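You operate a simulated robot arm through the tools that you are given. There is no shell and no other tool.

Carry out the task below with a simulated robot arm. There is one attempt and no reset: what you move stays moved.

TASK
Unscrew the gland, dab it on the grease pad, screw it back tight.
Fine: the gland in the steel block.

It is judged by the outcome, as a careful person would: the job done as asked, and still so three seconds after it is handed in. It fails if anything else is knocked over, pushed out of place, dropped, spilled or broken.

THE ROBOT
A 6-joint arm with a three-finger gripper, fixed in place. Base frame: the origin is on the floor under the middle of its stand, x ahead of it, y to its left, z up; the work surface is at about z = 800. Lengths are in mm, angles in rad, forces in N, time in s.
It reaches about 1213 mm from its shoulder. Its first joint turns from -2.897 to 2.897 rad. Payload 4.89 kg.
The TCP is the grasp point between the finger pads, 30 mm short of the fingertips. In the tool frame z runs along the fingers and y along their closing line. The gripper opens to 164 mm; its body begins 125 mm behind the TCP.
Orientation is that of the tool frame in the base frame, as a unit quaternion [x, y, z, w]. With the fingers straight down and closing along the base's y, the tool's x points along the base's -x, its y along +y and its z along -z.

THE INTERFACE
- The arm moves only by the tool move_arm. Its argument "steps" is a list of rows, each an object (a shift or turn left out is 0, a gripper value left out holds the last) with "grip": the closure in counts, from 0 (fully open) to 255 (shut); "slide": the shift along the base's x, y, z in mm, a list of three; "dr": the turn, a rotation vector about the base's x, y, z in rad, a list of three. In form: [{"grip": grip, "slide": [dx, dy, dz], "dr": [ax, ay, az]}, ...]. A call has 1 to 20 rows; each row shifts and turns the commanded pose from where the row before left it. Each row takes 0.2 s and may step no farther than 50 mm and 0.15 rad from the row before; otherwise, or with a gripper value out of range, the whole call is refused. A pose out of reach is approached as far as the arm can. The call stops where the force on the tool passes 40 N (or 10 N more than at its start, if that is more) or the arm is blocked; 0.2 s more then pass. The fingers move at their own pace (about 108 mm/s each) and stop on an object; they squeeze with about 20 N. The grip force told is the motor's: it shows also when the fingers shut on nothing. Time passes only in rows, and 0.2 s behind the last, so rows that do not move let the fingers close. It gives the time, the measured TCP pose, the force on the tool (base axes), the opening and the grip force at its end, in the units of the frame above (readings bear some noise), with the torque about the TCP (base axes, N m) and any sound that the robot's microphone picked up.
- Cameras (640 x 400 px; columns grow to the right, rows downward): "scene" is fixed at [49.7, -500.7, 1381]; the picture's right is [0.31, -0.95, 0.00], its down [-0.47, -0.16, -0.87] and it looks along [0.82, 0.27, -0.50] (base axes); focal length 348 px, centre (320, 200). "wrist" rides on the gripper at [76, -2, -152] in the tool frame; the picture's right is [0.02, 1.00, 0.00], its down [-0.88, 0.02, -0.47] and it looks along [-0.47, 0.01, 0.88] (tool axes); focal length 247 px, centre (320, 200). There is no depth. A picture from a camera that has moved, and an enlarged one, comes with that camera's place and axes in the base frame and with its lens.
- snapshot(camera): a new picture of that camera. The clock stands still meanwhile.
- slide_trunk(by): moves the trunk up (or, below 0, down) by that many mm; the arm rides with it, the base frame stays. It gives what a move gives, with no picture.
- enlarge(camera, box): a new picture of the part [left, top, right, bottom] of that camera's present view, enlarged. The clock stands still meanwhile.
- finish_job(): hands the job in; it is judged then, once.

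Places have to be worked out from the pictures, the camera data and where the tool is seen. Open the gripper and draw the arm clear of the work before you hand the job in, unless the task says otherwise.

The tools are called after ">>>" as name(argument=value, ...) on one line, values as JSON. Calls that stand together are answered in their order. move_arm: Moves the arm, as the interface text tells. Its arguments: {"type":"object","properties":{"steps":{"type":"array"}},"required":["steps"]} The other tools are called the same way: slide_trunk (by) moves the trunk up or down; snapshot (camera) takes a picture; enlarge (camera, box) takes an enlarged picture of a part of a camera's view; finish_job () hands the job in.

At the start:

```text
t: 0.0
eef_pos: [587.6, -385.6, 1101.4]
ee_rot: [-0.001, 1.0, 0.0, 0.0]
force: [-0.3, 0.1, -0.7]
wrist_torque: [-0.01, 0.04, -0.05]
finger_gap: 164.0
grasp_force: 0.1
trunk travel left (down, up): [-175.0, 215.0]
```

scene: 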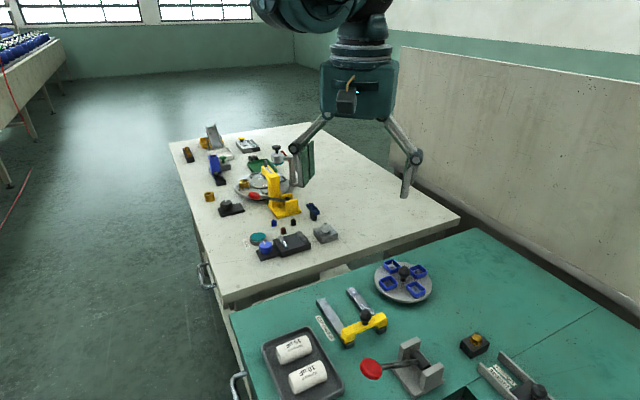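
wrist: 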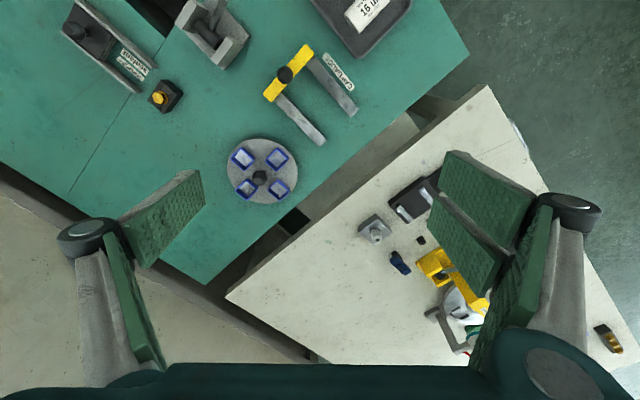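

The scene shows two tables with many fixtures; I'll enlarge candidates to find the steel block with the gland and the grease pad.

>>> enlarge(camera="scene", box=[230, 200, 360, 280])

>>> enlarge(camera="scene", box=[170, 120, 330, 220])

>>> enlarge(camera="wrist", box=[340, 160, 500, 360])

>>> enlarge(camera="scene", box=[400, 300, 560, 400])

```text
4.92 times, centred on (295, 240) of scene
camera zoom: at [49.7, -500.7, 1381.0], right [0.31, -0.95, 0.0], down [-0.47, -0.16, -0.87], along [0.82, 0.27, -0.5], focal length 1713 px, centre (443, 3)
```

zoom: 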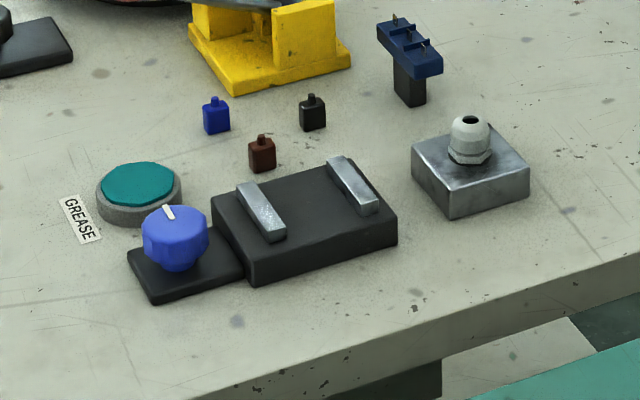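

```text
4.00 times, centred on (250, 170) of scene
camera zoom: at [49.7, -500.7, 1381.0], right [0.31, -0.95, 0.0], down [-0.47, -0.16, -0.87], along [0.82, 0.27, -0.5], focal length 1392 px, centre (600, 320)
```

zoom: 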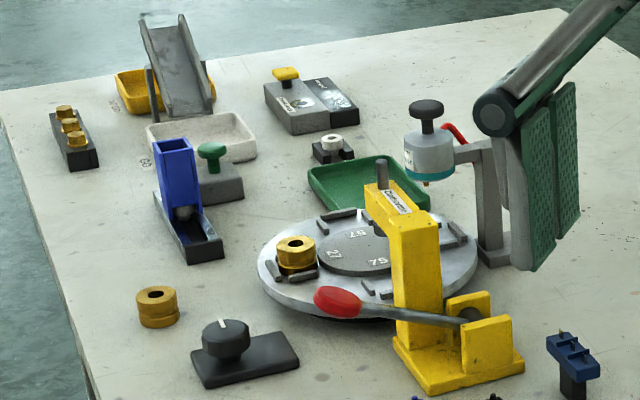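

```text
2.00 times, centred on (420, 260) of wrist
camera zoom: at [511.5, -387.0, 1253.9], right [-0.02, 1.0, 0.0], down [0.88, 0.02, 0.47], along [0.47, 0.01, -0.88], focal length 494 px, centre (120, 80)
```

zoom: 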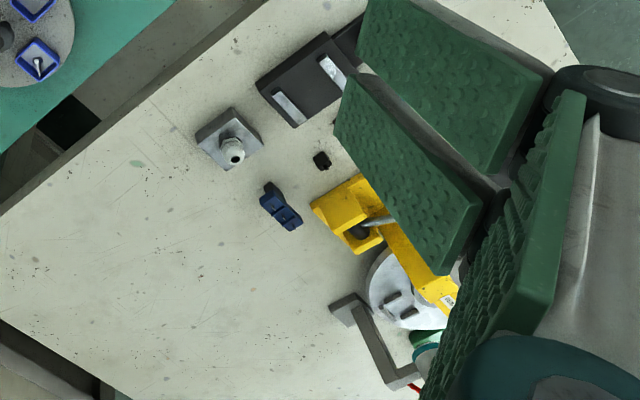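

```text
4.00 times, centred on (480, 350) of scene
camera zoom: at [49.7, -500.7, 1381.0], right [0.31, -0.95, 0.0], down [-0.47, -0.16, -0.87], along [0.82, 0.27, -0.5], focal length 1392 px, centre (-320, -400)
```

zoom: 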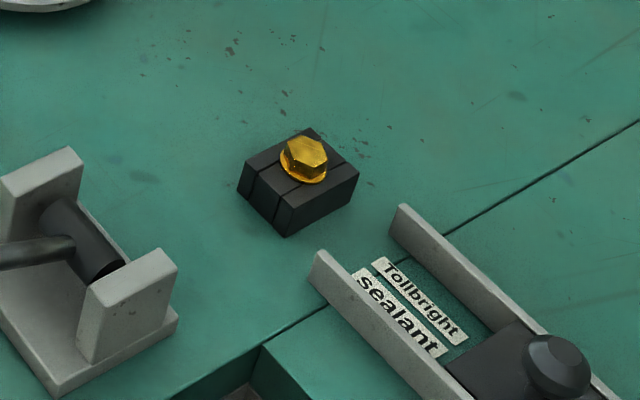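

The gland is the white fitting in the steel block (around x≈800, y≈-270) and the grease pad is the teal disc labelled GREASE (around x≈737, y≈-97). I'll move above the gland at safe height for a better view.

>>> move_arm(steps=[{"grip": 0, "slide": [36, 20, 0]}, {"slide": [36, 20, 0]}, {"slide": [36, 20, 0]}, {"slide": [36, 20, -10]}, {"slide": [36, 20, -20]}, {"slide": [30, 17, -20]}, {"slide": [0, 0, 0]}])

>>> snapshot(camera="wrist")

>>> snapshot(camera="scene")

```text
t: 1.6
eef_pos: [796.3, -265.9, 1051.1]
ee_rot: [0.0, 1.0, 0.0, 0.0]
force: [0.1, 0.2, -0.8]
wrist_torque: [-0.02, 0.1, -0.02]
finger_gap: 164.1
grasp_force: 0.0
trunk travel left (down, up): [-175.0, 215.0]
```

```text
taken
camera wrist: at [720.7, -267.7, 1203.8], right [-0.02, 1.0, 0.0], down [0.88, 0.02, 0.47], along [0.47, 0.01, -0.88], focal length 247 px, centre (320, 200)
```

wrist: 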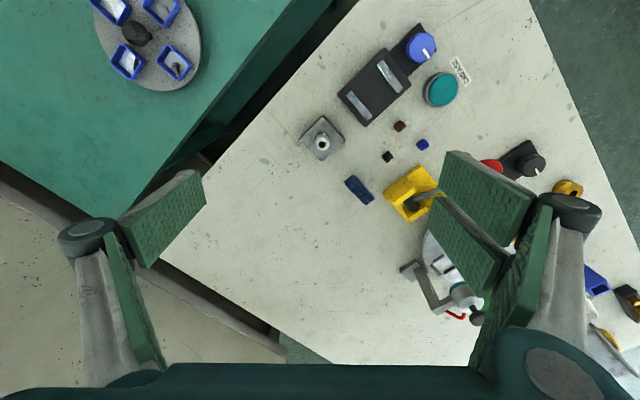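

```text
taken
```

scene: 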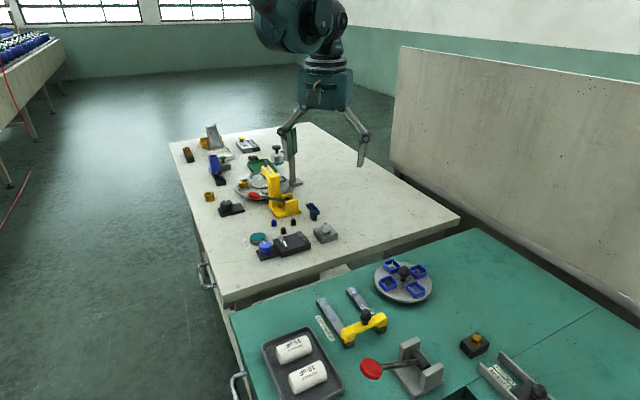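

The gland is near the middle of the view, slightly nearer the camera than the tool axis. I'll enlarge both views to triangulate the gland and pad accurately.

>>> enlarge(camera="wrist", box=[280, 100, 376, 160])

>>> enlarge(camera="scene", box=[300, 210, 348, 240])

>>> enlarge(camera="wrist", box=[380, 20, 508, 120])

>>> enlarge(camera="scene", box=[236, 220, 316, 270])

```text
6.67 times, centred on (328, 130) of wrist
camera zoom: at [720.7, -267.7, 1203.8], right [-0.02, 1.0, 0.0], down [0.88, 0.02, 0.47], along [0.47, 0.01, -0.88], focal length 1646 px, centre (267, 667)
```

zoom: 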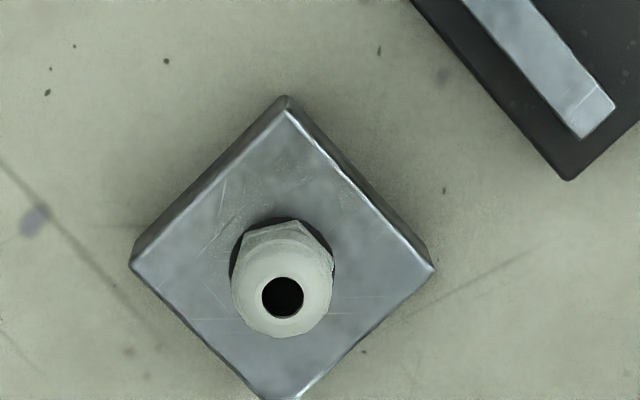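

```text
13.33 times, centred on (324, 225) of scene
camera zoom: at [49.7, -500.7, 1381.0], right [0.31, -0.95, 0.0], down [-0.47, -0.16, -0.87], along [0.82, 0.27, -0.5], focal length 4640 px, centre (267, -133)
```

zoom: 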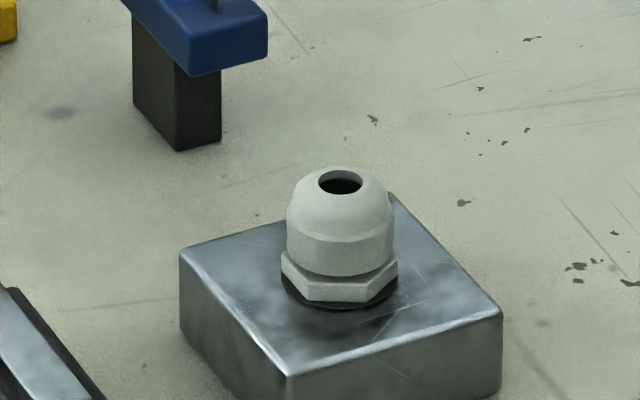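

```text
4.00 times, centred on (444, 70) of wrist
camera zoom: at [720.7, -267.7, 1203.8], right [-0.02, 1.0, 0.0], down [0.88, 0.02, 0.47], along [0.47, 0.01, -0.88], focal length 988 px, centre (-176, 720)
```

zoom: 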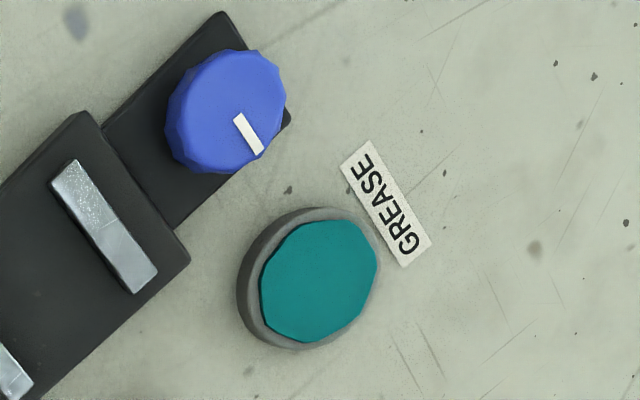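

```text
8.00 times, centred on (276, 245) of scene
camera zoom: at [49.7, -500.7, 1381.0], right [0.31, -0.95, 0.0], down [-0.47, -0.16, -0.87], along [0.82, 0.27, -0.5], focal length 2784 px, centre (672, -160)
```

zoom: 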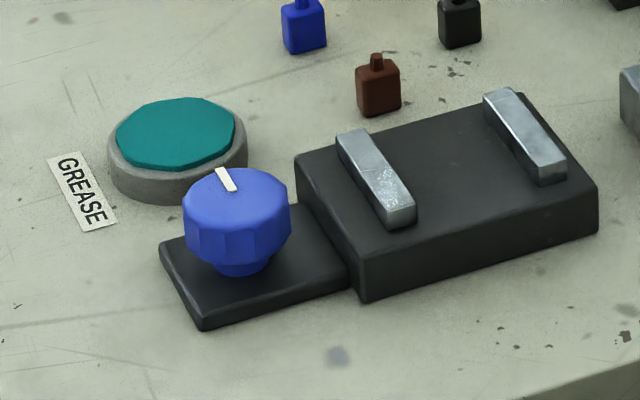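

Triangulation puts the gland's top at about (821, -263, 839), body ~22 mm across, block top ~815. Before descending I'll check how fingertip height changes with closing, comparing open and partly closed views.

>>> enlarge(camera="scene", box=[260, 60, 388, 180])

>>> move_arm(steps=[{"grip": 180, "slide": [25, 2.5, 0]}, {"slide": [0, 0, 0]}, {"slide": [0, 0, 0]}, {"slide": [0, 0, 0]}])

>>> enlarge(camera="scene", box=[260, 60, 388, 180])

>>> snapshot(camera="wrist")

```text
3.33 times, centred on (324, 120) of scene
camera zoom: at [49.7, -500.7, 1381.0], right [0.31, -0.95, 0.0], down [-0.47, -0.16, -0.87], along [0.82, 0.27, -0.5], focal length 1160 px, centre (307, 467)
```

zoom: 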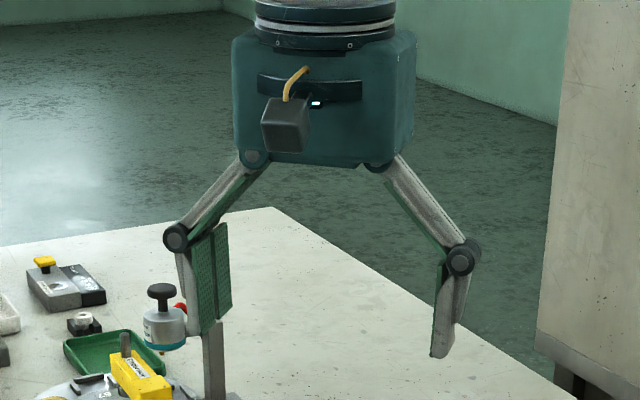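

```text
t: 2.6
eef_pos: [822.3, -263.9, 1052.4]
ee_rot: [0.0, 1.0, 0.001, 0.0]
force: [-0.4, -0.4, -0.2]
wrist_torque: [0.02, 0.01, 0.0]
finger_gap: 48.4
grasp_force: 0.0
trunk travel left (down, up): [-175.0, 215.0]
```

```text
3.33 times, centred on (324, 120) of scene
camera zoom: at [49.7, -500.7, 1381.0], right [0.31, -0.95, 0.0], down [-0.47, -0.16, -0.87], along [0.82, 0.27, -0.5], focal length 1160 px, centre (307, 467)
```

zoom: 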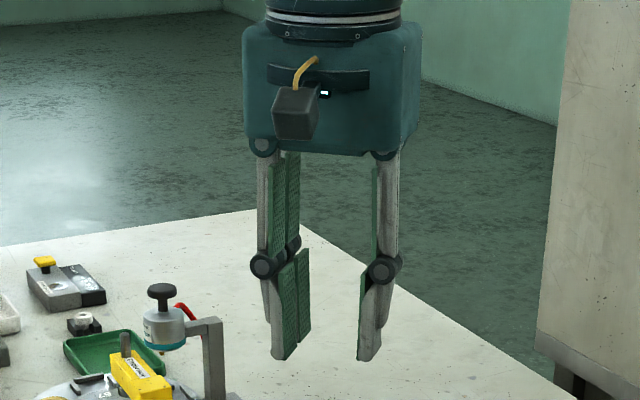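

```text
taken
camera wrist: at [745.4, -265.5, 1205.2], right [-0.02, 1.0, 0.0], down [0.88, 0.02, 0.47], along [0.47, 0.01, -0.88], focal length 247 px, centre (320, 200)
```

wrist: 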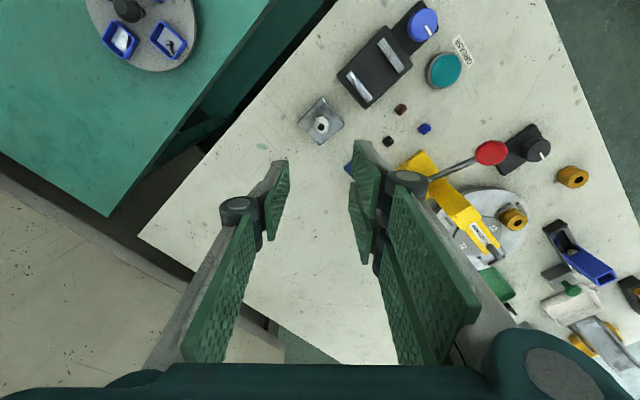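

Tips sit roughly 33–39 mm below the TCP when nearly closed. I'll zoom on the wrist view to inspect the pad layout and verify alignment over the gland.

>>> enlarge(camera="wrist", box=[200, 80, 440, 280])

>>> enlarge(camera="wrist", box=[280, 80, 376, 160])

```text
2.00 times, centred on (320, 180) of wrist
camera zoom: at [745.4, -265.5, 1205.2], right [-0.02, 1.0, 0.0], down [0.88, 0.02, 0.47], along [0.47, 0.01, -0.88], focal length 494 px, centre (320, 240)
```

zoom: 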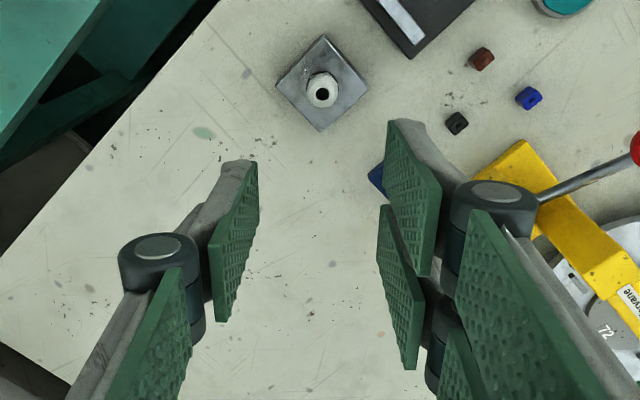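

```text
5.00 times, centred on (328, 120) of wrist
camera zoom: at [745.4, -265.5, 1205.2], right [-0.02, 1.0, 0.0], down [0.88, 0.02, 0.47], along [0.47, 0.01, -0.88], focal length 1235 px, centre (280, 600)
```

zoom: 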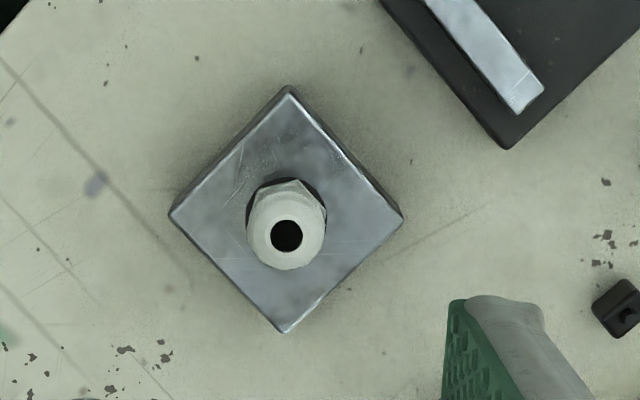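

I'll look more closely at the finger pads to understand their widths and the gap between the paired fingers.

>>> enlarge(camera="wrist", box=[240, 130, 400, 230])

>>> enlarge(camera="scene", box=[300, 80, 396, 180])

```text
4.00 times, centred on (320, 180) of wrist
camera zoom: at [745.4, -265.5, 1205.2], right [-0.02, 1.0, 0.0], down [0.88, 0.02, 0.47], along [0.47, 0.01, -0.88], focal length 988 px, centre (320, 280)
```

zoom: 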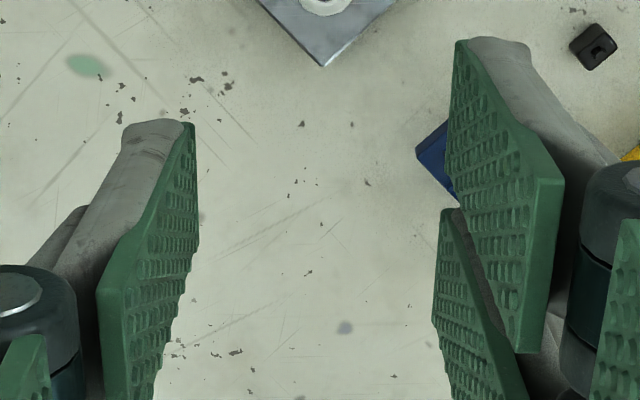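

```text
4.00 times, centred on (348, 130) of scene
camera zoom: at [49.7, -500.7, 1381.0], right [0.31, -0.95, 0.0], down [-0.47, -0.16, -0.87], along [0.82, 0.27, -0.5], focal length 1392 px, centre (208, 480)
```

zoom: 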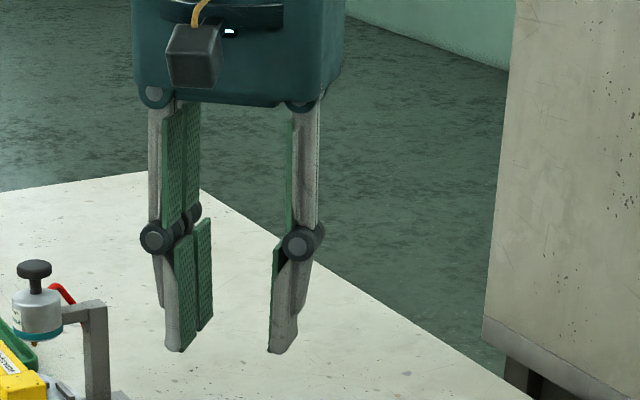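

Layout is clear: one finger on −y, two (27 mm pads, ~6 mm gap) on +y; the gland sits within ~2 mm of the tool axis. Now I'll test the wrist's turning range here in free air, first clockwise (−z).

>>> move_arm(steps=[{"grip": 190, "slide": [-0.6, 1.7, 0], "dr": [0, 0, -0.15]}, {"dr": [0, 0, -0.15]}, {"dr": [0, 0, -0.15]}, {"dr": [0, 0, -0.15]}, {"dr": [0, 0, -0.15]}, {"dr": [0, 0, -0.15]}, {"dr": [0, 0, -0.15]}, {"dr": [0, 0, -0.15]}, {"dr": [0, 0, -0.15]}, {"dr": [0, 0, -0.15]}, {"dr": [0, 0, -0.15]}, {"dr": [0, 0, -0.15]}, {"dr": [0, 0, -0.15]}, {"dr": [0, 0, -0.15]}, {"dr": [0, 0, -0.15]}, {"dr": [0, 0, -0.15]}, {"dr": [0, 0, -0.15]}, {"dr": [0, 0, -0.15]}, {"dr": [0, 0, -0.15]}, {"dr": [0, 0, -0.15]}])

```text
t: 6.8
eef_pos: [822.4, -264.2, 1050.8]
ee_rot: [0.998, 0.07, 0.0, 0.0]
force: [-0.5, -0.2, 0.2]
wrist_torque: [0.0, 0.01, 0.0]
finger_gap: 41.9
grasp_force: 0.0
trunk travel left (down, up): [-175.0, 215.0]
```

A full −3.0 rad turn was achieved. I'll continue to see whether even more range is available.

>>> move_arm(steps=[{"dr": [0, 0, -0.15]}, {"dr": [0, 0, -0.15]}, {"dr": [0, 0, -0.15]}, {"dr": [0, 0, -0.15]}, {"dr": [0, 0, -0.15]}, {"dr": [0, 0, -0.15]}, {"dr": [0, 0, -0.15]}, {"dr": [0, 0, -0.15]}, {"dr": [0, 0, -0.15]}, {"dr": [0, 0, -0.15]}, {"dr": [0, 0, -0.15]}, {"dr": [0, 0, -0.15]}, {"dr": [0, 0, -0.15]}, {"dr": [0, 0, -0.15]}, {"dr": [0, 0, -0.15]}, {"dr": [0, 0, -0.15]}, {"dr": [0, 0, -0.15]}, {"dr": [0, 0, -0.15]}, {"dr": [0, 0, -0.15]}, {"dr": [0, 0, -0.15]}])

```text
t: 11.0
eef_pos: [821.3, -268.2, 1050.7]
ee_rot: [0.995, -0.097, 0.0, -0.001]
force: [-0.2, -0.7, 0.2]
wrist_torque: [-0.02, 0.02, 0.01]
finger_gap: 41.9
grasp_force: 0.1
out of reach, approached as far as the arm can: row 3, 4, 5, 6, 7, 8, 9, 10, 11, 12, 13, 14, 15, 16, 17, 18, 19, 20
trunk travel left (down, up): [-175.0, 215.0]
```

The clockwise limit is about −3.34 rad from the start orientation. I'll step back counter-clockwise a little and check how the commanded pose follows.

>>> move_arm(steps=[{"dr": [0, 0, 0.15]}, {"dr": [0, 0, 0.15]}])

```text
t: 11.6
eef_pos: [820.0, -268.4, 1051.2]
ee_rot: [0.999, 0.052, 0.0, -0.002]
force: [-0.6, -0.8, 0.6]
wrist_torque: [-0.02, -0.03, -0.01]
finger_gap: 41.8
grasp_force: 0.1
trunk travel left (down, up): [-175.0, 215.0]
```

Commands re-base on the actual pose, good. Now I'll turn counter-clockwise to find the other limit.

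>>> move_arm(steps=[{"slide": [1.7, 5, 0], "dr": [0, 0, 0.15]}, {"dr": [0, 0, 0.15]}, {"dr": [0, 0, 0.15]}, {"dr": [0, 0, 0.15]}, {"dr": [0, 0, 0.15]}, {"dr": [0, 0, 0.15]}, {"dr": [0, 0, 0.15]}, {"dr": [0, 0, 0.15]}, {"dr": [0, 0, 0.15]}, {"dr": [0, 0, 0.15]}, {"dr": [0, 0, 0.15]}, {"dr": [0, 0, 0.15]}, {"dr": [0, 0, 0.15]}, {"dr": [0, 0, 0.15]}, {"dr": [0, 0, 0.15]}, {"dr": [0, 0, 0.15]}, {"dr": [0, 0, 0.15]}, {"dr": [0, 0, 0.15]}, {"dr": [0, 0, 0.15]}, {"dr": [0, 0, 0.15]}])

>>> move_arm(steps=[{"dr": [0, 0, 0.15]}, {"dr": [0, 0, 0.15]}, {"dr": [0, 0, 0.15]}, {"dr": [0, 0, 0.15]}, {"dr": [0, 0, 0.15]}, {"dr": [0, 0, 0.15]}, {"dr": [0, 0, 0.15]}, {"dr": [0, 0, 0.15]}, {"dr": [0, 0, 0.15]}, {"dr": [0, 0, 0.15]}, {"dr": [0, 0, 0.15]}, {"dr": [0, 0, 0.15]}, {"dr": [0, 0, 0.15]}, {"dr": [0, 0, 0.15]}, {"dr": [0, 0, 0.15]}, {"dr": [0, 0, 0.15]}, {"dr": [0, 0, 0.15]}])

```text
t: 15.8
eef_pos: [821.2, -263.1, 1052.0]
ee_rot: [0.019, 1.0, -0.001, 0.0]
force: [0.3, -0.6, -0.2]
wrist_torque: [0.01, -0.03, 0.0]
finger_gap: 41.9
grasp_force: 0.1
trunk travel left (down, up): [-175.0, 215.0]
```

```text
t: 19.4
eef_pos: [822.1, -262.4, 1051.8]
ee_rot: [0.951, -0.31, 0.001, -0.001]
force: [0.6, 0.0, 0.3]
wrist_torque: [0.0, -0.01, -0.02]
finger_gap: 41.8
grasp_force: 0.1
trunk travel left (down, up): [-175.0, 215.0]
```

The counter-clockwise side reaches at least +2.51 rad, so I have ~5.5 rad per stroke. I'll wind back to about −2.95 rad so unscrewing (counter-clockwise) can use the full stroke.

>>> move_arm(steps=[{"dr": [0, 0, -0.15]}, {"dr": [0, 0, -0.15]}, {"dr": [0, 0, -0.15]}, {"dr": [0, 0, -0.15]}, {"dr": [0, 0, -0.15]}, {"dr": [0, 0, -0.15]}, {"dr": [0, 0, -0.15]}, {"dr": [0, 0, -0.15]}, {"dr": [0, 0, -0.15]}, {"dr": [0, 0, -0.15]}, {"dr": [0, 0, -0.15]}, {"dr": [0, 0, -0.15]}, {"dr": [0, 0, -0.15]}, {"dr": [0, 0, -0.15]}, {"dr": [0, 0, -0.15]}, {"dr": [0, 0, -0.15]}, {"dr": [0, 0, -0.15]}, {"dr": [0, 0, -0.15]}, {"dr": [0, 0, -0.15]}])

>>> move_arm(steps=[{"dr": [0, 0, -0.15]}, {"dr": [0, 0, -0.15]}, {"dr": [0, 0, -0.15]}, {"dr": [0, 0, -0.15]}, {"dr": [0, 0, -0.15]}, {"dr": [0, 0, -0.15]}, {"dr": [0, 0, -0.15]}, {"dr": [0, 0, -0.15]}, {"slide": [0, 0, -20], "dr": [0, 0, -0.15]}, {"slide": [0, 0, -20], "dr": [0, 0, -0.15]}, {"slide": [0, 0, -20], "dr": [0, 0, -0.15]}, {"slide": [0, 0, -20], "dr": [0, 0, -0.15]}, {"slide": [0, 0, -20], "dr": [0, 0, -0.15]}, {"slide": [0, 0, -20], "dr": [0, 0, -0.15]}, {"slide": [0, 0, -20], "dr": [0, 0, -0.15]}, {"slide": [0, 0, -10], "dr": [0, 0, -0.15]}, {"slide": [0, 0, 0], "dr": [0, 0, -0.15]}, {"slide": [0, 0, 0]}])

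>>> snapshot(camera="wrist")

>>> enlarge(camera="scene", box=[272, 160, 384, 250])

```text
t: 23.4
eef_pos: [821.5, -262.6, 1052.3]
ee_rot: [0.17, 0.986, -0.002, 0.0]
force: [0.3, 0.0, 1.3]
wrist_torque: [0.04, 0.03, 0.03]
finger_gap: 42.1
grasp_force: 0.1
trunk travel left (down, up): [-175.0, 215.0]
```

```text
t: 27.2
eef_pos: [822.9, -262.3, 902.5]
ee_rot: [0.992, 0.126, 0.0, -0.003]
force: [-1.0, -0.3, 0.0]
wrist_torque: [0.01, 0.03, -0.04]
finger_gap: 41.9
grasp_force: 0.1
trunk travel left (down, up): [-175.0, 215.0]
```

```text
taken
camera wrist: at [896.9, -242.5, 1054.2], right [0.27, -0.96, 0.0], down [-0.85, -0.24, 0.47], along [-0.46, -0.12, -0.88], focal length 247 px, centre (320, 200)
```

wrist: 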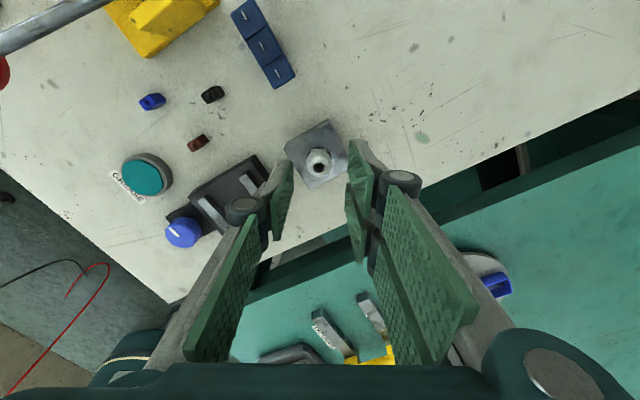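

```text
4.44 times, centred on (328, 205) of scene
camera zoom: at [49.7, -500.7, 1381.0], right [0.31, -0.95, 0.0], down [-0.47, -0.16, -0.87], along [0.82, 0.27, -0.5], focal length 1547 px, centre (284, 178)
```

zoom: 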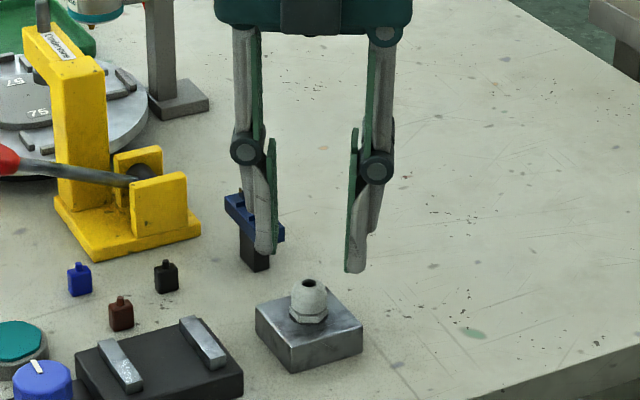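

At θ≈−2.89 rad, z=902 and the gland sits between the fingers. I'll zoom in to refine the centring before the final descent.

>>> enlarge(camera="wrist", box=[272, 115, 368, 195])

>>> enlarge(camera="scene", box=[304, 190, 360, 240])

```text
5.00 times, centred on (320, 155) of wrist
camera zoom: at [896.9, -242.5, 1054.2], right [0.27, -0.96, 0.0], down [-0.85, -0.24, 0.47], along [-0.46, -0.12, -0.88], focal length 1235 px, centre (320, 425)
```

zoom: 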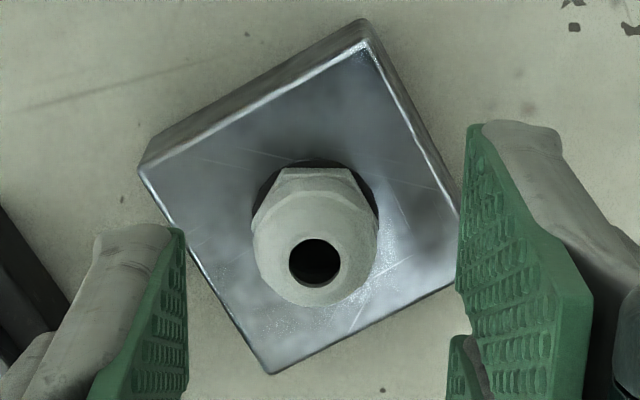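

```text
8.00 times, centred on (332, 215) of scene
camera zoom: at [49.7, -500.7, 1381.0], right [0.31, -0.95, 0.0], down [-0.47, -0.16, -0.87], along [0.82, 0.27, -0.5], focal length 2784 px, centre (224, 80)
```

zoom: 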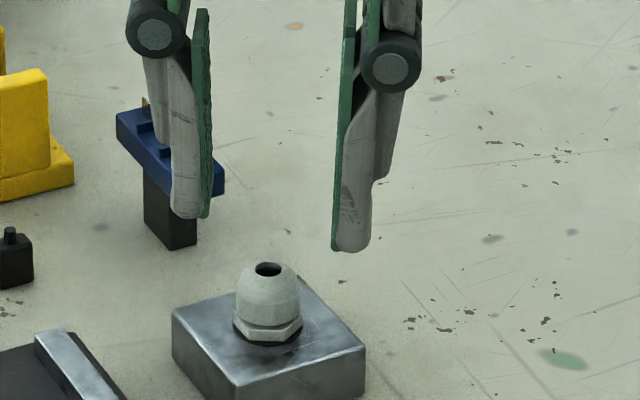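

Combining the two opposite wrist views, the gland is at about (819.7, −262), top ~845, so I need about −2.8 mm in x. I'll shift and descend most of the way, then look again.

>>> move_arm(steps=[{"slide": [-2.8, 0.3, -10]}, {"slide": [0, 0, -10]}, {"slide": [0, 0, -8]}, {"slide": [0, 0, 0]}])

>>> enlarge(camera="scene", box=[304, 190, 360, 240])

>>> enlarge(camera="wrist", box=[260, 110, 388, 210])

```text
t: 28.2
eef_pos: [820.3, -261.9, 872.8]
ee_rot: [0.992, 0.126, 0.0, -0.002]
force: [0.6, 0.2, -0.5]
wrist_torque: [0.02, -0.01, -0.03]
finger_gap: 41.6
grasp_force: 0.0
trunk travel left (down, up): [-175.0, 215.0]
```

```text
8.00 times, centred on (332, 215) of scene
camera zoom: at [49.7, -500.7, 1381.0], right [0.31, -0.95, 0.0], down [-0.47, -0.16, -0.87], along [0.82, 0.27, -0.5], focal length 2784 px, centre (224, 80)
```

zoom: 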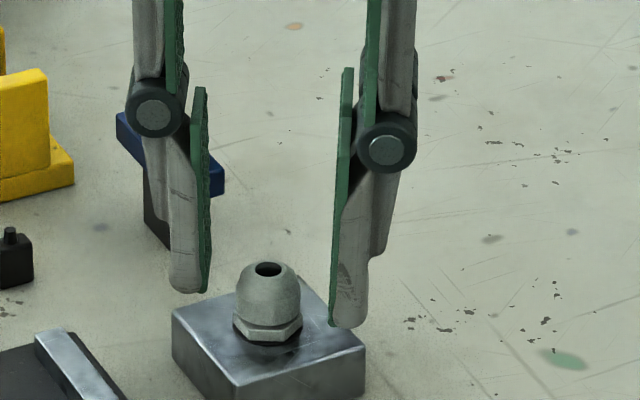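

```text
4.00 times, centred on (324, 160) of wrist
camera zoom: at [893.7, -242.8, 1025.8], right [0.27, -0.96, 0.0], down [-0.85, -0.24, 0.47], along [-0.46, -0.13, -0.88], focal length 988 px, centre (304, 360)
```

zoom: 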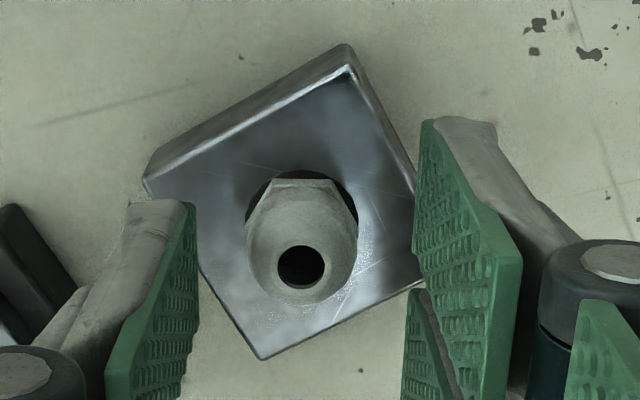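

Centring looks good (gland ≈ (819.6, −263)). Tips are about 16 mm above the block top, so I'll go down 10 mm more and check.

>>> move_arm(steps=[{"slide": [-0.5, -0.6, -5]}, {"slide": [0, 0, -5]}, {"slide": [0, 0, 0]}])

>>> enlarge(camera="scene", box=[304, 190, 360, 240])

>>> enlarge(camera="wrist", box=[260, 110, 388, 210])

```text
t: 29.0
eef_pos: [819.2, -264.1, 863.4]
ee_rot: [0.992, 0.127, 0.0, -0.002]
force: [0.6, 0.0, -0.6]
wrist_torque: [-0.01, 0.01, -0.03]
finger_gap: 41.7
grasp_force: 0.2
trunk travel left (down, up): [-175.0, 215.0]
```

```text
8.00 times, centred on (332, 215) of scene
camera zoom: at [49.7, -500.7, 1381.0], right [0.31, -0.95, 0.0], down [-0.47, -0.16, -0.87], along [0.82, 0.27, -0.5], focal length 2784 px, centre (224, 80)
```

zoom: 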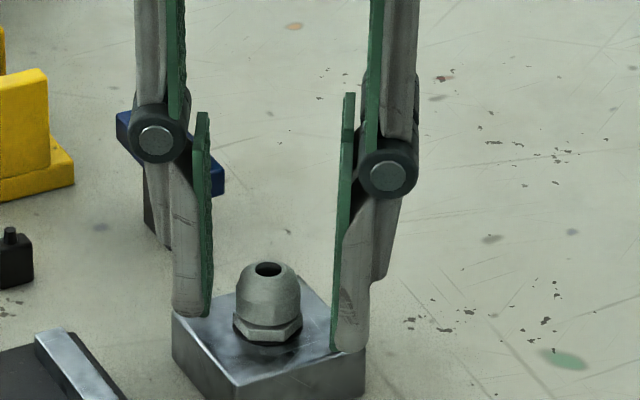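

```text
4.00 times, centred on (324, 160) of wrist
camera zoom: at [893.3, -243.7, 1016.3], right [0.27, -0.96, 0.0], down [-0.85, -0.24, 0.47], along [-0.46, -0.13, -0.88], focal length 988 px, centre (304, 360)
```

zoom: 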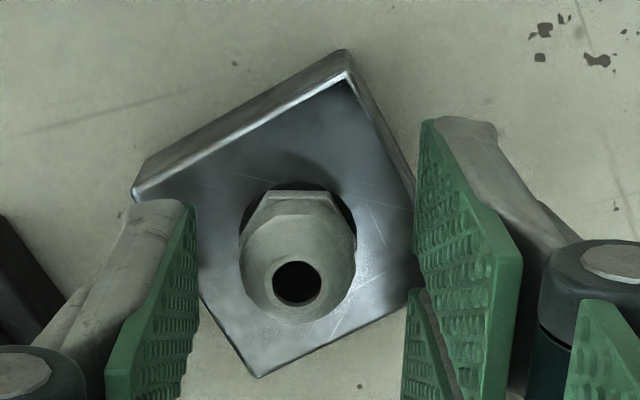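

Centred to ~1.5 mm and tips ~6 mm above the block. I'll nudge in y, go down 2 mm and close on the gland.

>>> move_arm(steps=[{"slide": [-0.3, 1.2, -2]}, {"slide": [0, 0, 0]}, {"grip": 215}, {"grip": 225}, {"grip": 235}, {"grip": 245}, {"grip": 255}, {"grip": 255}])

>>> enlarge(camera="scene", box=[304, 190, 360, 240])

>>> enlarge(camera="wrist", box=[260, 110, 388, 210])

```text
t: 30.8
eef_pos: [818.8, -262.4, 861.9]
ee_rot: [0.992, 0.126, 0.0, -0.002]
force: [-1.4, 3.5, 0.7]
wrist_torque: [0.14, 0.06, 0.02]
finger_gap: 19.8
grasp_force: 19.6
trunk travel left (down, up): [-175.0, 215.0]
```

```text
8.00 times, centred on (332, 215) of scene
camera zoom: at [49.7, -500.7, 1381.0], right [0.31, -0.95, 0.0], down [-0.47, -0.16, -0.87], along [0.82, 0.27, -0.5], focal length 2784 px, centre (224, 80)
```

zoom: 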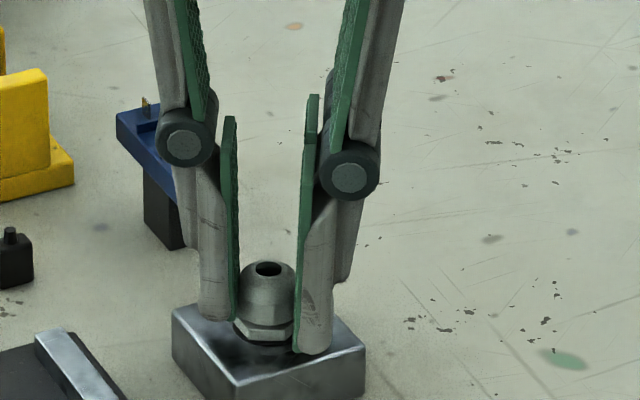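

```text
4.00 times, centred on (324, 160) of wrist
camera zoom: at [892.8, -242.1, 1014.3], right [0.27, -0.96, 0.0], down [-0.85, -0.24, 0.47], along [-0.46, -0.13, -0.88], focal length 988 px, centre (304, 360)
```

zoom: 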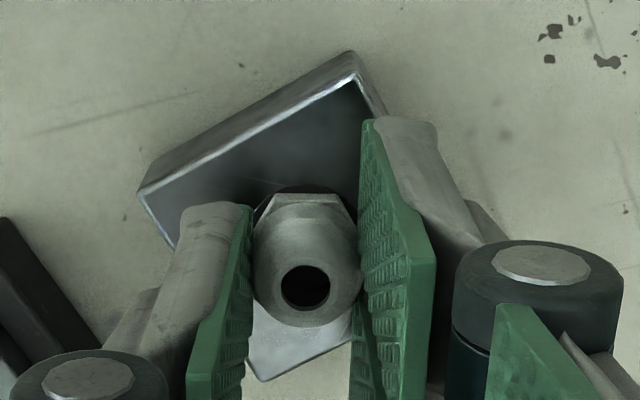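

The gland is gripped (gap 19.8 mm, 19.6 N). I'll turn it 0.6 rad counter-clockwise and watch torque and force.

>>> move_arm(steps=[{"dr": [0, 0, 0.1]}, {"dr": [0, 0, 0.1]}, {"dr": [0, 0, 0.1]}, {"dr": [0, 0, 0.1]}, {"dr": [0, 0, 0.1]}, {"dr": [0, 0, 0.1]}])

>>> enlarge(camera="scene", box=[304, 190, 360, 240])

>>> enlarge(camera="wrist", box=[260, 110, 388, 210])

```text
t: 32.2
eef_pos: [819.6, -261.9, 860.7]
ee_rot: [0.91, 0.414, -0.001, -0.001]
force: [0.9, -11.0, 1.5]
wrist_torque: [-0.37, 0.05, -0.03]
finger_gap: 20.3
grasp_force: 20.4
trunk travel left (down, up): [-175.0, 215.0]
```

```text
8.00 times, centred on (332, 215) of scene
camera zoom: at [49.7, -500.7, 1381.0], right [0.31, -0.95, 0.0], down [-0.47, -0.16, -0.87], along [0.82, 0.27, -0.5], focal length 2784 px, centre (224, 80)
```

zoom: 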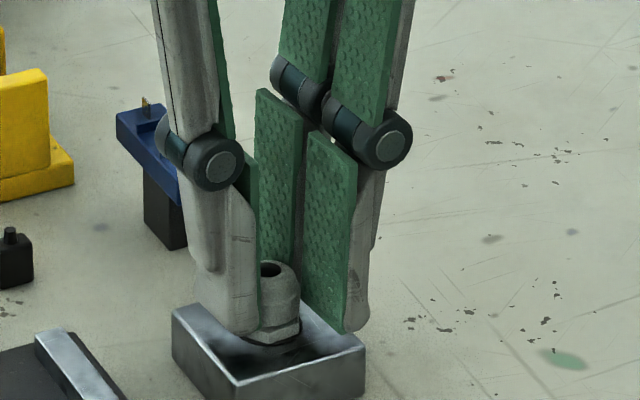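

```text
4.00 times, centred on (324, 160) of wrist
camera zoom: at [868.7, -204.3, 1013.9], right [0.77, -0.64, 0.0], down [-0.56, -0.68, 0.47], along [-0.3, -0.36, -0.88], focal length 988 px, centre (304, 360)
```

zoom: 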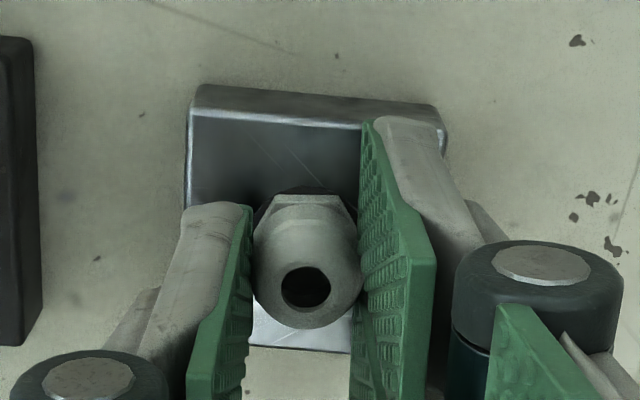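

The hex kept its place relative to the pads while the block turned beneath it, so the gland is rotating with the gripper. There's an 11 N side force in y, so I'll nudge −y and continue turning.

>>> move_arm(steps=[{"slide": [0, -0.5, 0]}, {"slide": [0, 0, 0.05], "dr": [0, 0, 0.12]}, {"slide": [0, 0, 0.05], "dr": [0, 0, 0.12]}, {"slide": [0, 0, 0.05], "dr": [0, 0, 0.12]}, {"slide": [0, 0, 0.05], "dr": [0, 0, 0.12]}, {"slide": [0, 0, 0.05], "dr": [0, 0, 0.12]}])

```text
t: 33.6
eef_pos: [819.1, -263.0, 861.1]
ee_rot: [0.747, 0.665, -0.001, -0.001]
force: [12.6, -6.6, 6.8]
wrist_torque: [-0.28, -0.41, -0.01]
finger_gap: 20.1
grasp_force: 19.9
trunk travel left (down, up): [-175.0, 215.0]
```

Side forces fit a ~0.8 mm offset of the gland from the tool axis; I'll compensate by moving the tool in a small circle as I turn, with a slight lift for the thread.

>>> move_arm(steps=[{"slide": [0.3, -0.2, 0.05], "dr": [0, 0, 0.12]}, {"slide": [0.15, -0.07, 0.05], "dr": [0, 0, 0.12]}, {"slide": [0.15, -0.06, 0.05], "dr": [0, 0, 0.12]}, {"slide": [0.15, -0.06, 0.05], "dr": [0, 0, 0.12]}, {"slide": [0.14, -0.06, 0.05], "dr": [0, 0, 0.12]}, {"slide": [0, 0, 0]}])

```text
t: 35.0
eef_pos: [819.2, -261.6, 861.4]
ee_rot: [0.517, 0.856, -0.001, -0.001]
force: [16.4, -2.3, 5.2]
wrist_torque: [-0.13, -0.51, 0.01]
finger_gap: 20.1
grasp_force: 19.7
trunk travel left (down, up): [-175.0, 215.0]
```

Residual side force is mostly +x (16 N) with 5 N up; I'll relieve it by moving +x and up, while continuing to turn.

>>> move_arm(steps=[{"slide": [0.4, 0, 0.15], "dr": [0, 0, 0.1]}, {"slide": [0.3, 0, 0.1], "dr": [0, 0, 0.1]}, {"slide": [0.15, 0.05, 0.05], "dr": [0, 0, 0.1]}, {"slide": [0.1, 0.05, 0.05], "dr": [0, 0, 0.1]}, {"slide": [0.1, 0.05, 0.05], "dr": [0, 0, 0.1]}, {"slide": [0, 0, 0.0]}])

```text
t: 36.4
eef_pos: [820.1, -262.1, 862.7]
ee_rot: [0.289, 0.957, -0.002, -0.001]
force: [-6.0, 5.7, -0.3]
wrist_torque: [0.15, 0.3, 0.02]
finger_gap: 19.7
grasp_force: 20.2
trunk travel left (down, up): [-175.0, 215.0]
```

Forces are low now. Continue turning another 0.6 rad with small corrections.

>>> move_arm(steps=[{"slide": [0, 0.15, 0.04], "dr": [0, 0, 0.12]}, {"slide": [0, 0.12, 0.04], "dr": [0, 0, 0.12]}, {"slide": [0, 0.12, 0.04], "dr": [0, 0, 0.12]}, {"slide": [0, 0.1, 0.04], "dr": [0, 0, 0.12]}, {"slide": [0, 0.1, 0.04], "dr": [0, 0, 0.12]}, {"slide": [0, 0, 0.0]}])

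>>> enlarge(camera="scene", box=[304, 190, 360, 240])

>>> enlarge(camera="wrist", box=[260, 110, 388, 210])

```text
t: 37.8
eef_pos: [820.2, -262.2, 862.5]
ee_rot: [-0.007, 1.0, -0.002, -0.001]
force: [4.7, -0.3, 3.4]
wrist_torque: [-0.05, -0.19, 0.01]
finger_gap: 20.0
grasp_force: 19.9
trunk travel left (down, up): [-175.0, 215.0]
```

```text
8.00 times, centred on (332, 215) of scene
camera zoom: at [49.7, -500.7, 1381.0], right [0.31, -0.95, 0.0], down [-0.47, -0.16, -0.87], along [0.82, 0.27, -0.5], focal length 2784 px, centre (224, 80)
```

zoom: 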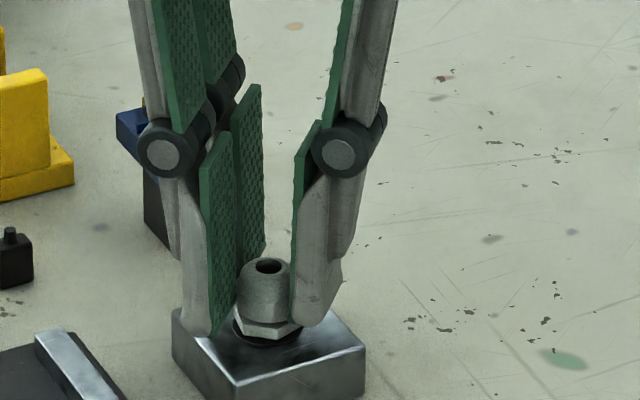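

```text
4.00 times, centred on (324, 160) of wrist
camera zoom: at [744.4, -264.6, 1015.1], right [-0.04, 1.0, 0.0], down [0.88, 0.03, 0.47], along [0.47, 0.01, -0.88], focal length 988 px, centre (304, 360)
```

zoom: 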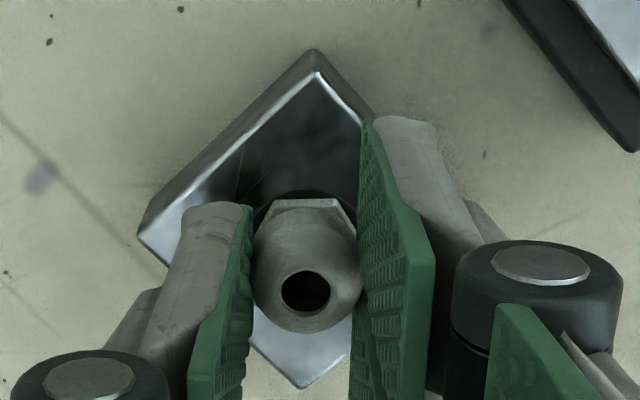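

The gland turns and rises with the grip; forces are small. Continuing to turn counter-clockwise.

>>> move_arm(steps=[{"slide": [0.1, 0.1, 0.1], "dr": [0, 0, 0.12]}, {"slide": [0.05, 0.1, 0.06], "dr": [0, 0, 0.12]}, {"slide": [0.05, 0.1, 0.06], "dr": [0, 0, 0.12]}, {"slide": [0, 0.1, 0.06], "dr": [0, 0, 0.12]}, {"slide": [0, 0.1, 0.06], "dr": [0, 0, 0.12]}, {"slide": [0, 0, 0.0]}])

```text
t: 39.2
eef_pos: [822.3, -261.7, 864.4]
ee_rot: [-0.302, 0.953, -0.002, 0.001]
force: [-9.1, -7.5, 0.0]
wrist_torque: [-0.31, 0.35, 0.01]
finger_gap: 20.0
grasp_force: 19.8
trunk travel left (down, up): [-175.0, 215.0]
```

Side force now (−9, −7.5) N: I'll correct −x and continue.

>>> move_arm(steps=[{"slide": [-0.3, -0.1, 0.05], "dr": [0, 0, 0.12]}, {"slide": [-0.15, 0.0, 0.05], "dr": [0, 0, 0.12]}, {"slide": [-0.1, 0.05, 0.05], "dr": [0, 0, 0.12]}, {"slide": [-0.1, 0.05, 0.05], "dr": [0, 0, 0.12]}, {"slide": [-0.1, 0.05, 0.05], "dr": [0, 0, 0.12]}, {"slide": [0, 0, 0.0]}])

```text
t: 40.6
eef_pos: [821.2, -262.4, 863.9]
ee_rot: [-0.571, 0.821, -0.001, 0.001]
force: [8.9, -12.5, 1.6]
wrist_torque: [-0.46, -0.28, 0.01]
finger_gap: 19.8
grasp_force: 19.8
trunk travel left (down, up): [-175.0, 215.0]
```

Correcting for (9, −12.5) N and turning on.

>>> move_arm(steps=[{"slide": [0.1, -0.25, 0.06], "dr": [0, 0, 0.12]}, {"slide": [0.05, -0.15, 0.06], "dr": [0, 0, 0.12]}, {"slide": [0, -0.05, 0.06], "dr": [0, 0, 0.12]}, {"slide": [-0.05, 0, 0.06], "dr": [0, 0, 0.12]}, {"slide": [-0.05, 0, 0.06], "dr": [0, 0, 0.12]}, {"slide": [0, 0, 0.0]}])

>>> enlarge(camera="scene", box=[304, 190, 360, 240])

>>> enlarge(camera="wrist", box=[260, 110, 388, 210])

```text
t: 42.0
eef_pos: [820.2, -261.1, 864.4]
ee_rot: [0.788, -0.616, 0.001, -0.002]
force: [3.2, 4.9, 0.6]
wrist_torque: [0.22, -0.06, -0.03]
finger_gap: 20.1
grasp_force: 20.5
trunk travel left (down, up): [-175.0, 215.0]
```

```text
8.00 times, centred on (332, 215) of scene
camera zoom: at [49.7, -500.7, 1381.0], right [0.31, -0.95, 0.0], down [-0.47, -0.16, -0.87], along [0.82, 0.27, -0.5], focal length 2784 px, centre (224, 80)
```

zoom: 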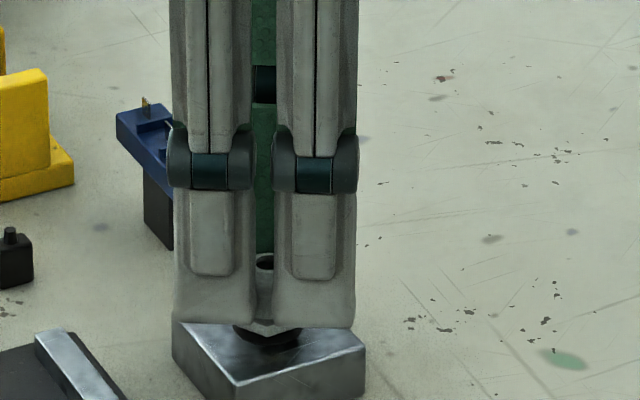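

```text
4.00 times, centred on (324, 160) of wrist
camera zoom: at [840.1, -335.5, 1016.8], right [-0.96, -0.26, 0.0], down [-0.23, 0.85, 0.47], along [-0.12, 0.46, -0.88], focal length 988 px, centre (304, 360)
```

zoom: 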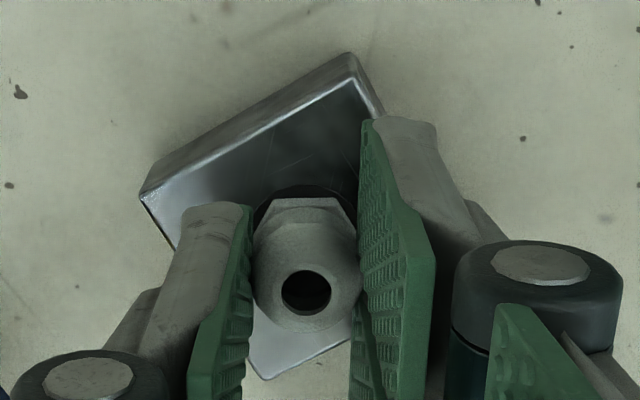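

Gland keeps position in the grip and has risen ~2 mm over 0.75 turn. One more 0.6 rad in this stroke.

>>> move_arm(steps=[{"slide": [0, 0.15, 0.06], "dr": [0, 0, 0.12]}, {"slide": [-0.05, 0.05, 0.06], "dr": [0, 0, 0.12]}, {"slide": [-0.05, 0, 0.06], "dr": [0, 0, 0.12]}, {"slide": [-0.05, 0, 0.06], "dr": [0, 0, 0.12]}, {"slide": [-0.05, 0, 0.06], "dr": [0, 0, 0.12]}, {"slide": [0, 0, 0.0]}])

```text
t: 43.4
eef_pos: [819.9, -262.0, 865.1]
ee_rot: [0.935, -0.355, 0.001, -0.001]
force: [5.7, 6.7, 0.1]
wrist_torque: [0.22, -0.25, -0.03]
finger_gap: 19.8
grasp_force: 19.9
trunk travel left (down, up): [-175.0, 215.0]
```

At θ≈2.42 rad near the wrist's limit. I'll try a 0.5 mm lift to see whether the thread still holds.

>>> move_arm(steps=[{"slide": [0.2, 0.25, 0.25]}, {"slide": [0, 0, 0.25]}, {"slide": [0, 0, 0.0]}])

>>> enlarge(camera="scene", box=[304, 190, 360, 240])

```text
t: 44.2
eef_pos: [820.0, -262.4, 865.8]
ee_rot: [0.935, -0.355, 0.0, -0.002]
force: [2.4, 3.0, -0.5]
wrist_torque: [0.08, -0.06, 0.0]
finger_gap: 19.6
grasp_force: 19.9
trunk travel left (down, up): [-175.0, 215.0]
```

```text
8.00 times, centred on (332, 215) of scene
camera zoom: at [49.7, -500.7, 1381.0], right [0.31, -0.95, 0.0], down [-0.47, -0.16, -0.87], along [0.82, 0.27, -0.5], focal length 2784 px, centre (224, 80)
```

zoom: 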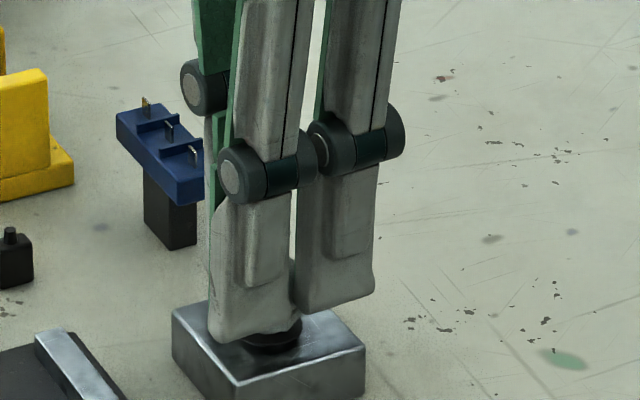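

Almost no downward pull after lifting 0.5 mm. I'll lift another 1 mm slowly and watch the force.

>>> move_arm(steps=[{"slide": [0, 0, 0.25]}, {"slide": [0, 0, 0.25]}, {"slide": [0, 0, 0.25]}, {"slide": [0, 0, 0.25]}, {"slide": [0, 0, 0.0]}])

>>> enlarge(camera="wrist", box=[260, 110, 388, 210])

>>> enlarge(camera="scene", box=[312, 205, 352, 240])

```text
t: 45.4
eef_pos: [819.8, -261.6, 865.4]
ee_rot: [0.935, -0.355, 0.001, -0.002]
force: [0.3, 1.6, -5.0]
wrist_torque: [0.07, 0.03, -0.02]
finger_gap: 19.9
grasp_force: 19.9
trunk travel left (down, up): [-175.0, 215.0]
```

```text
4.00 times, centred on (324, 160) of wrist
camera zoom: at [878.2, -311.7, 1018.4], right [-0.65, -0.76, 0.0], down [-0.67, 0.57, 0.47], along [-0.36, 0.31, -0.88], focal length 988 px, centre (304, 360)
```

zoom: 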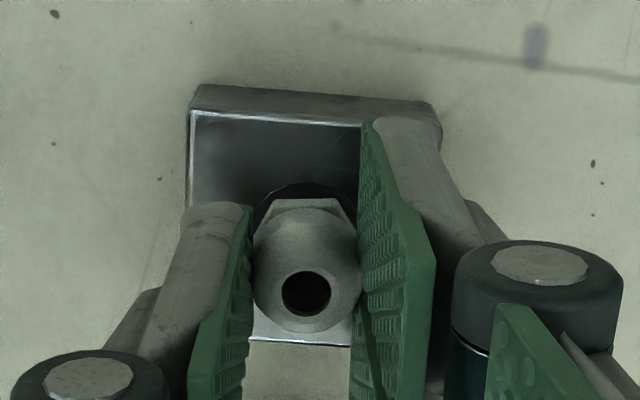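

```text
11.43 times, centred on (332, 222) of scene
camera zoom: at [49.7, -500.7, 1381.0], right [0.31, -0.95, 0.0], down [-0.47, -0.16, -0.87], along [0.82, 0.27, -0.5], focal length 3977 px, centre (183, -57)
```

zoom: 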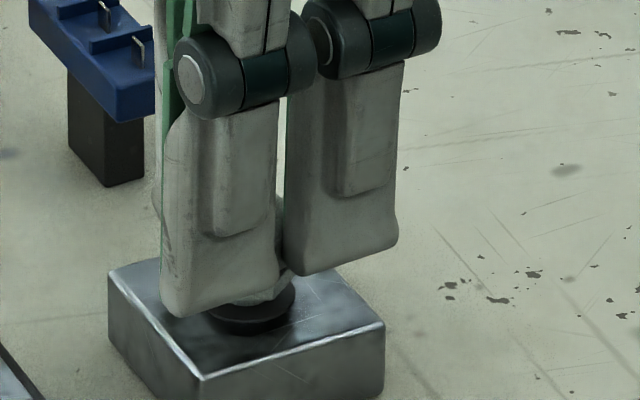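

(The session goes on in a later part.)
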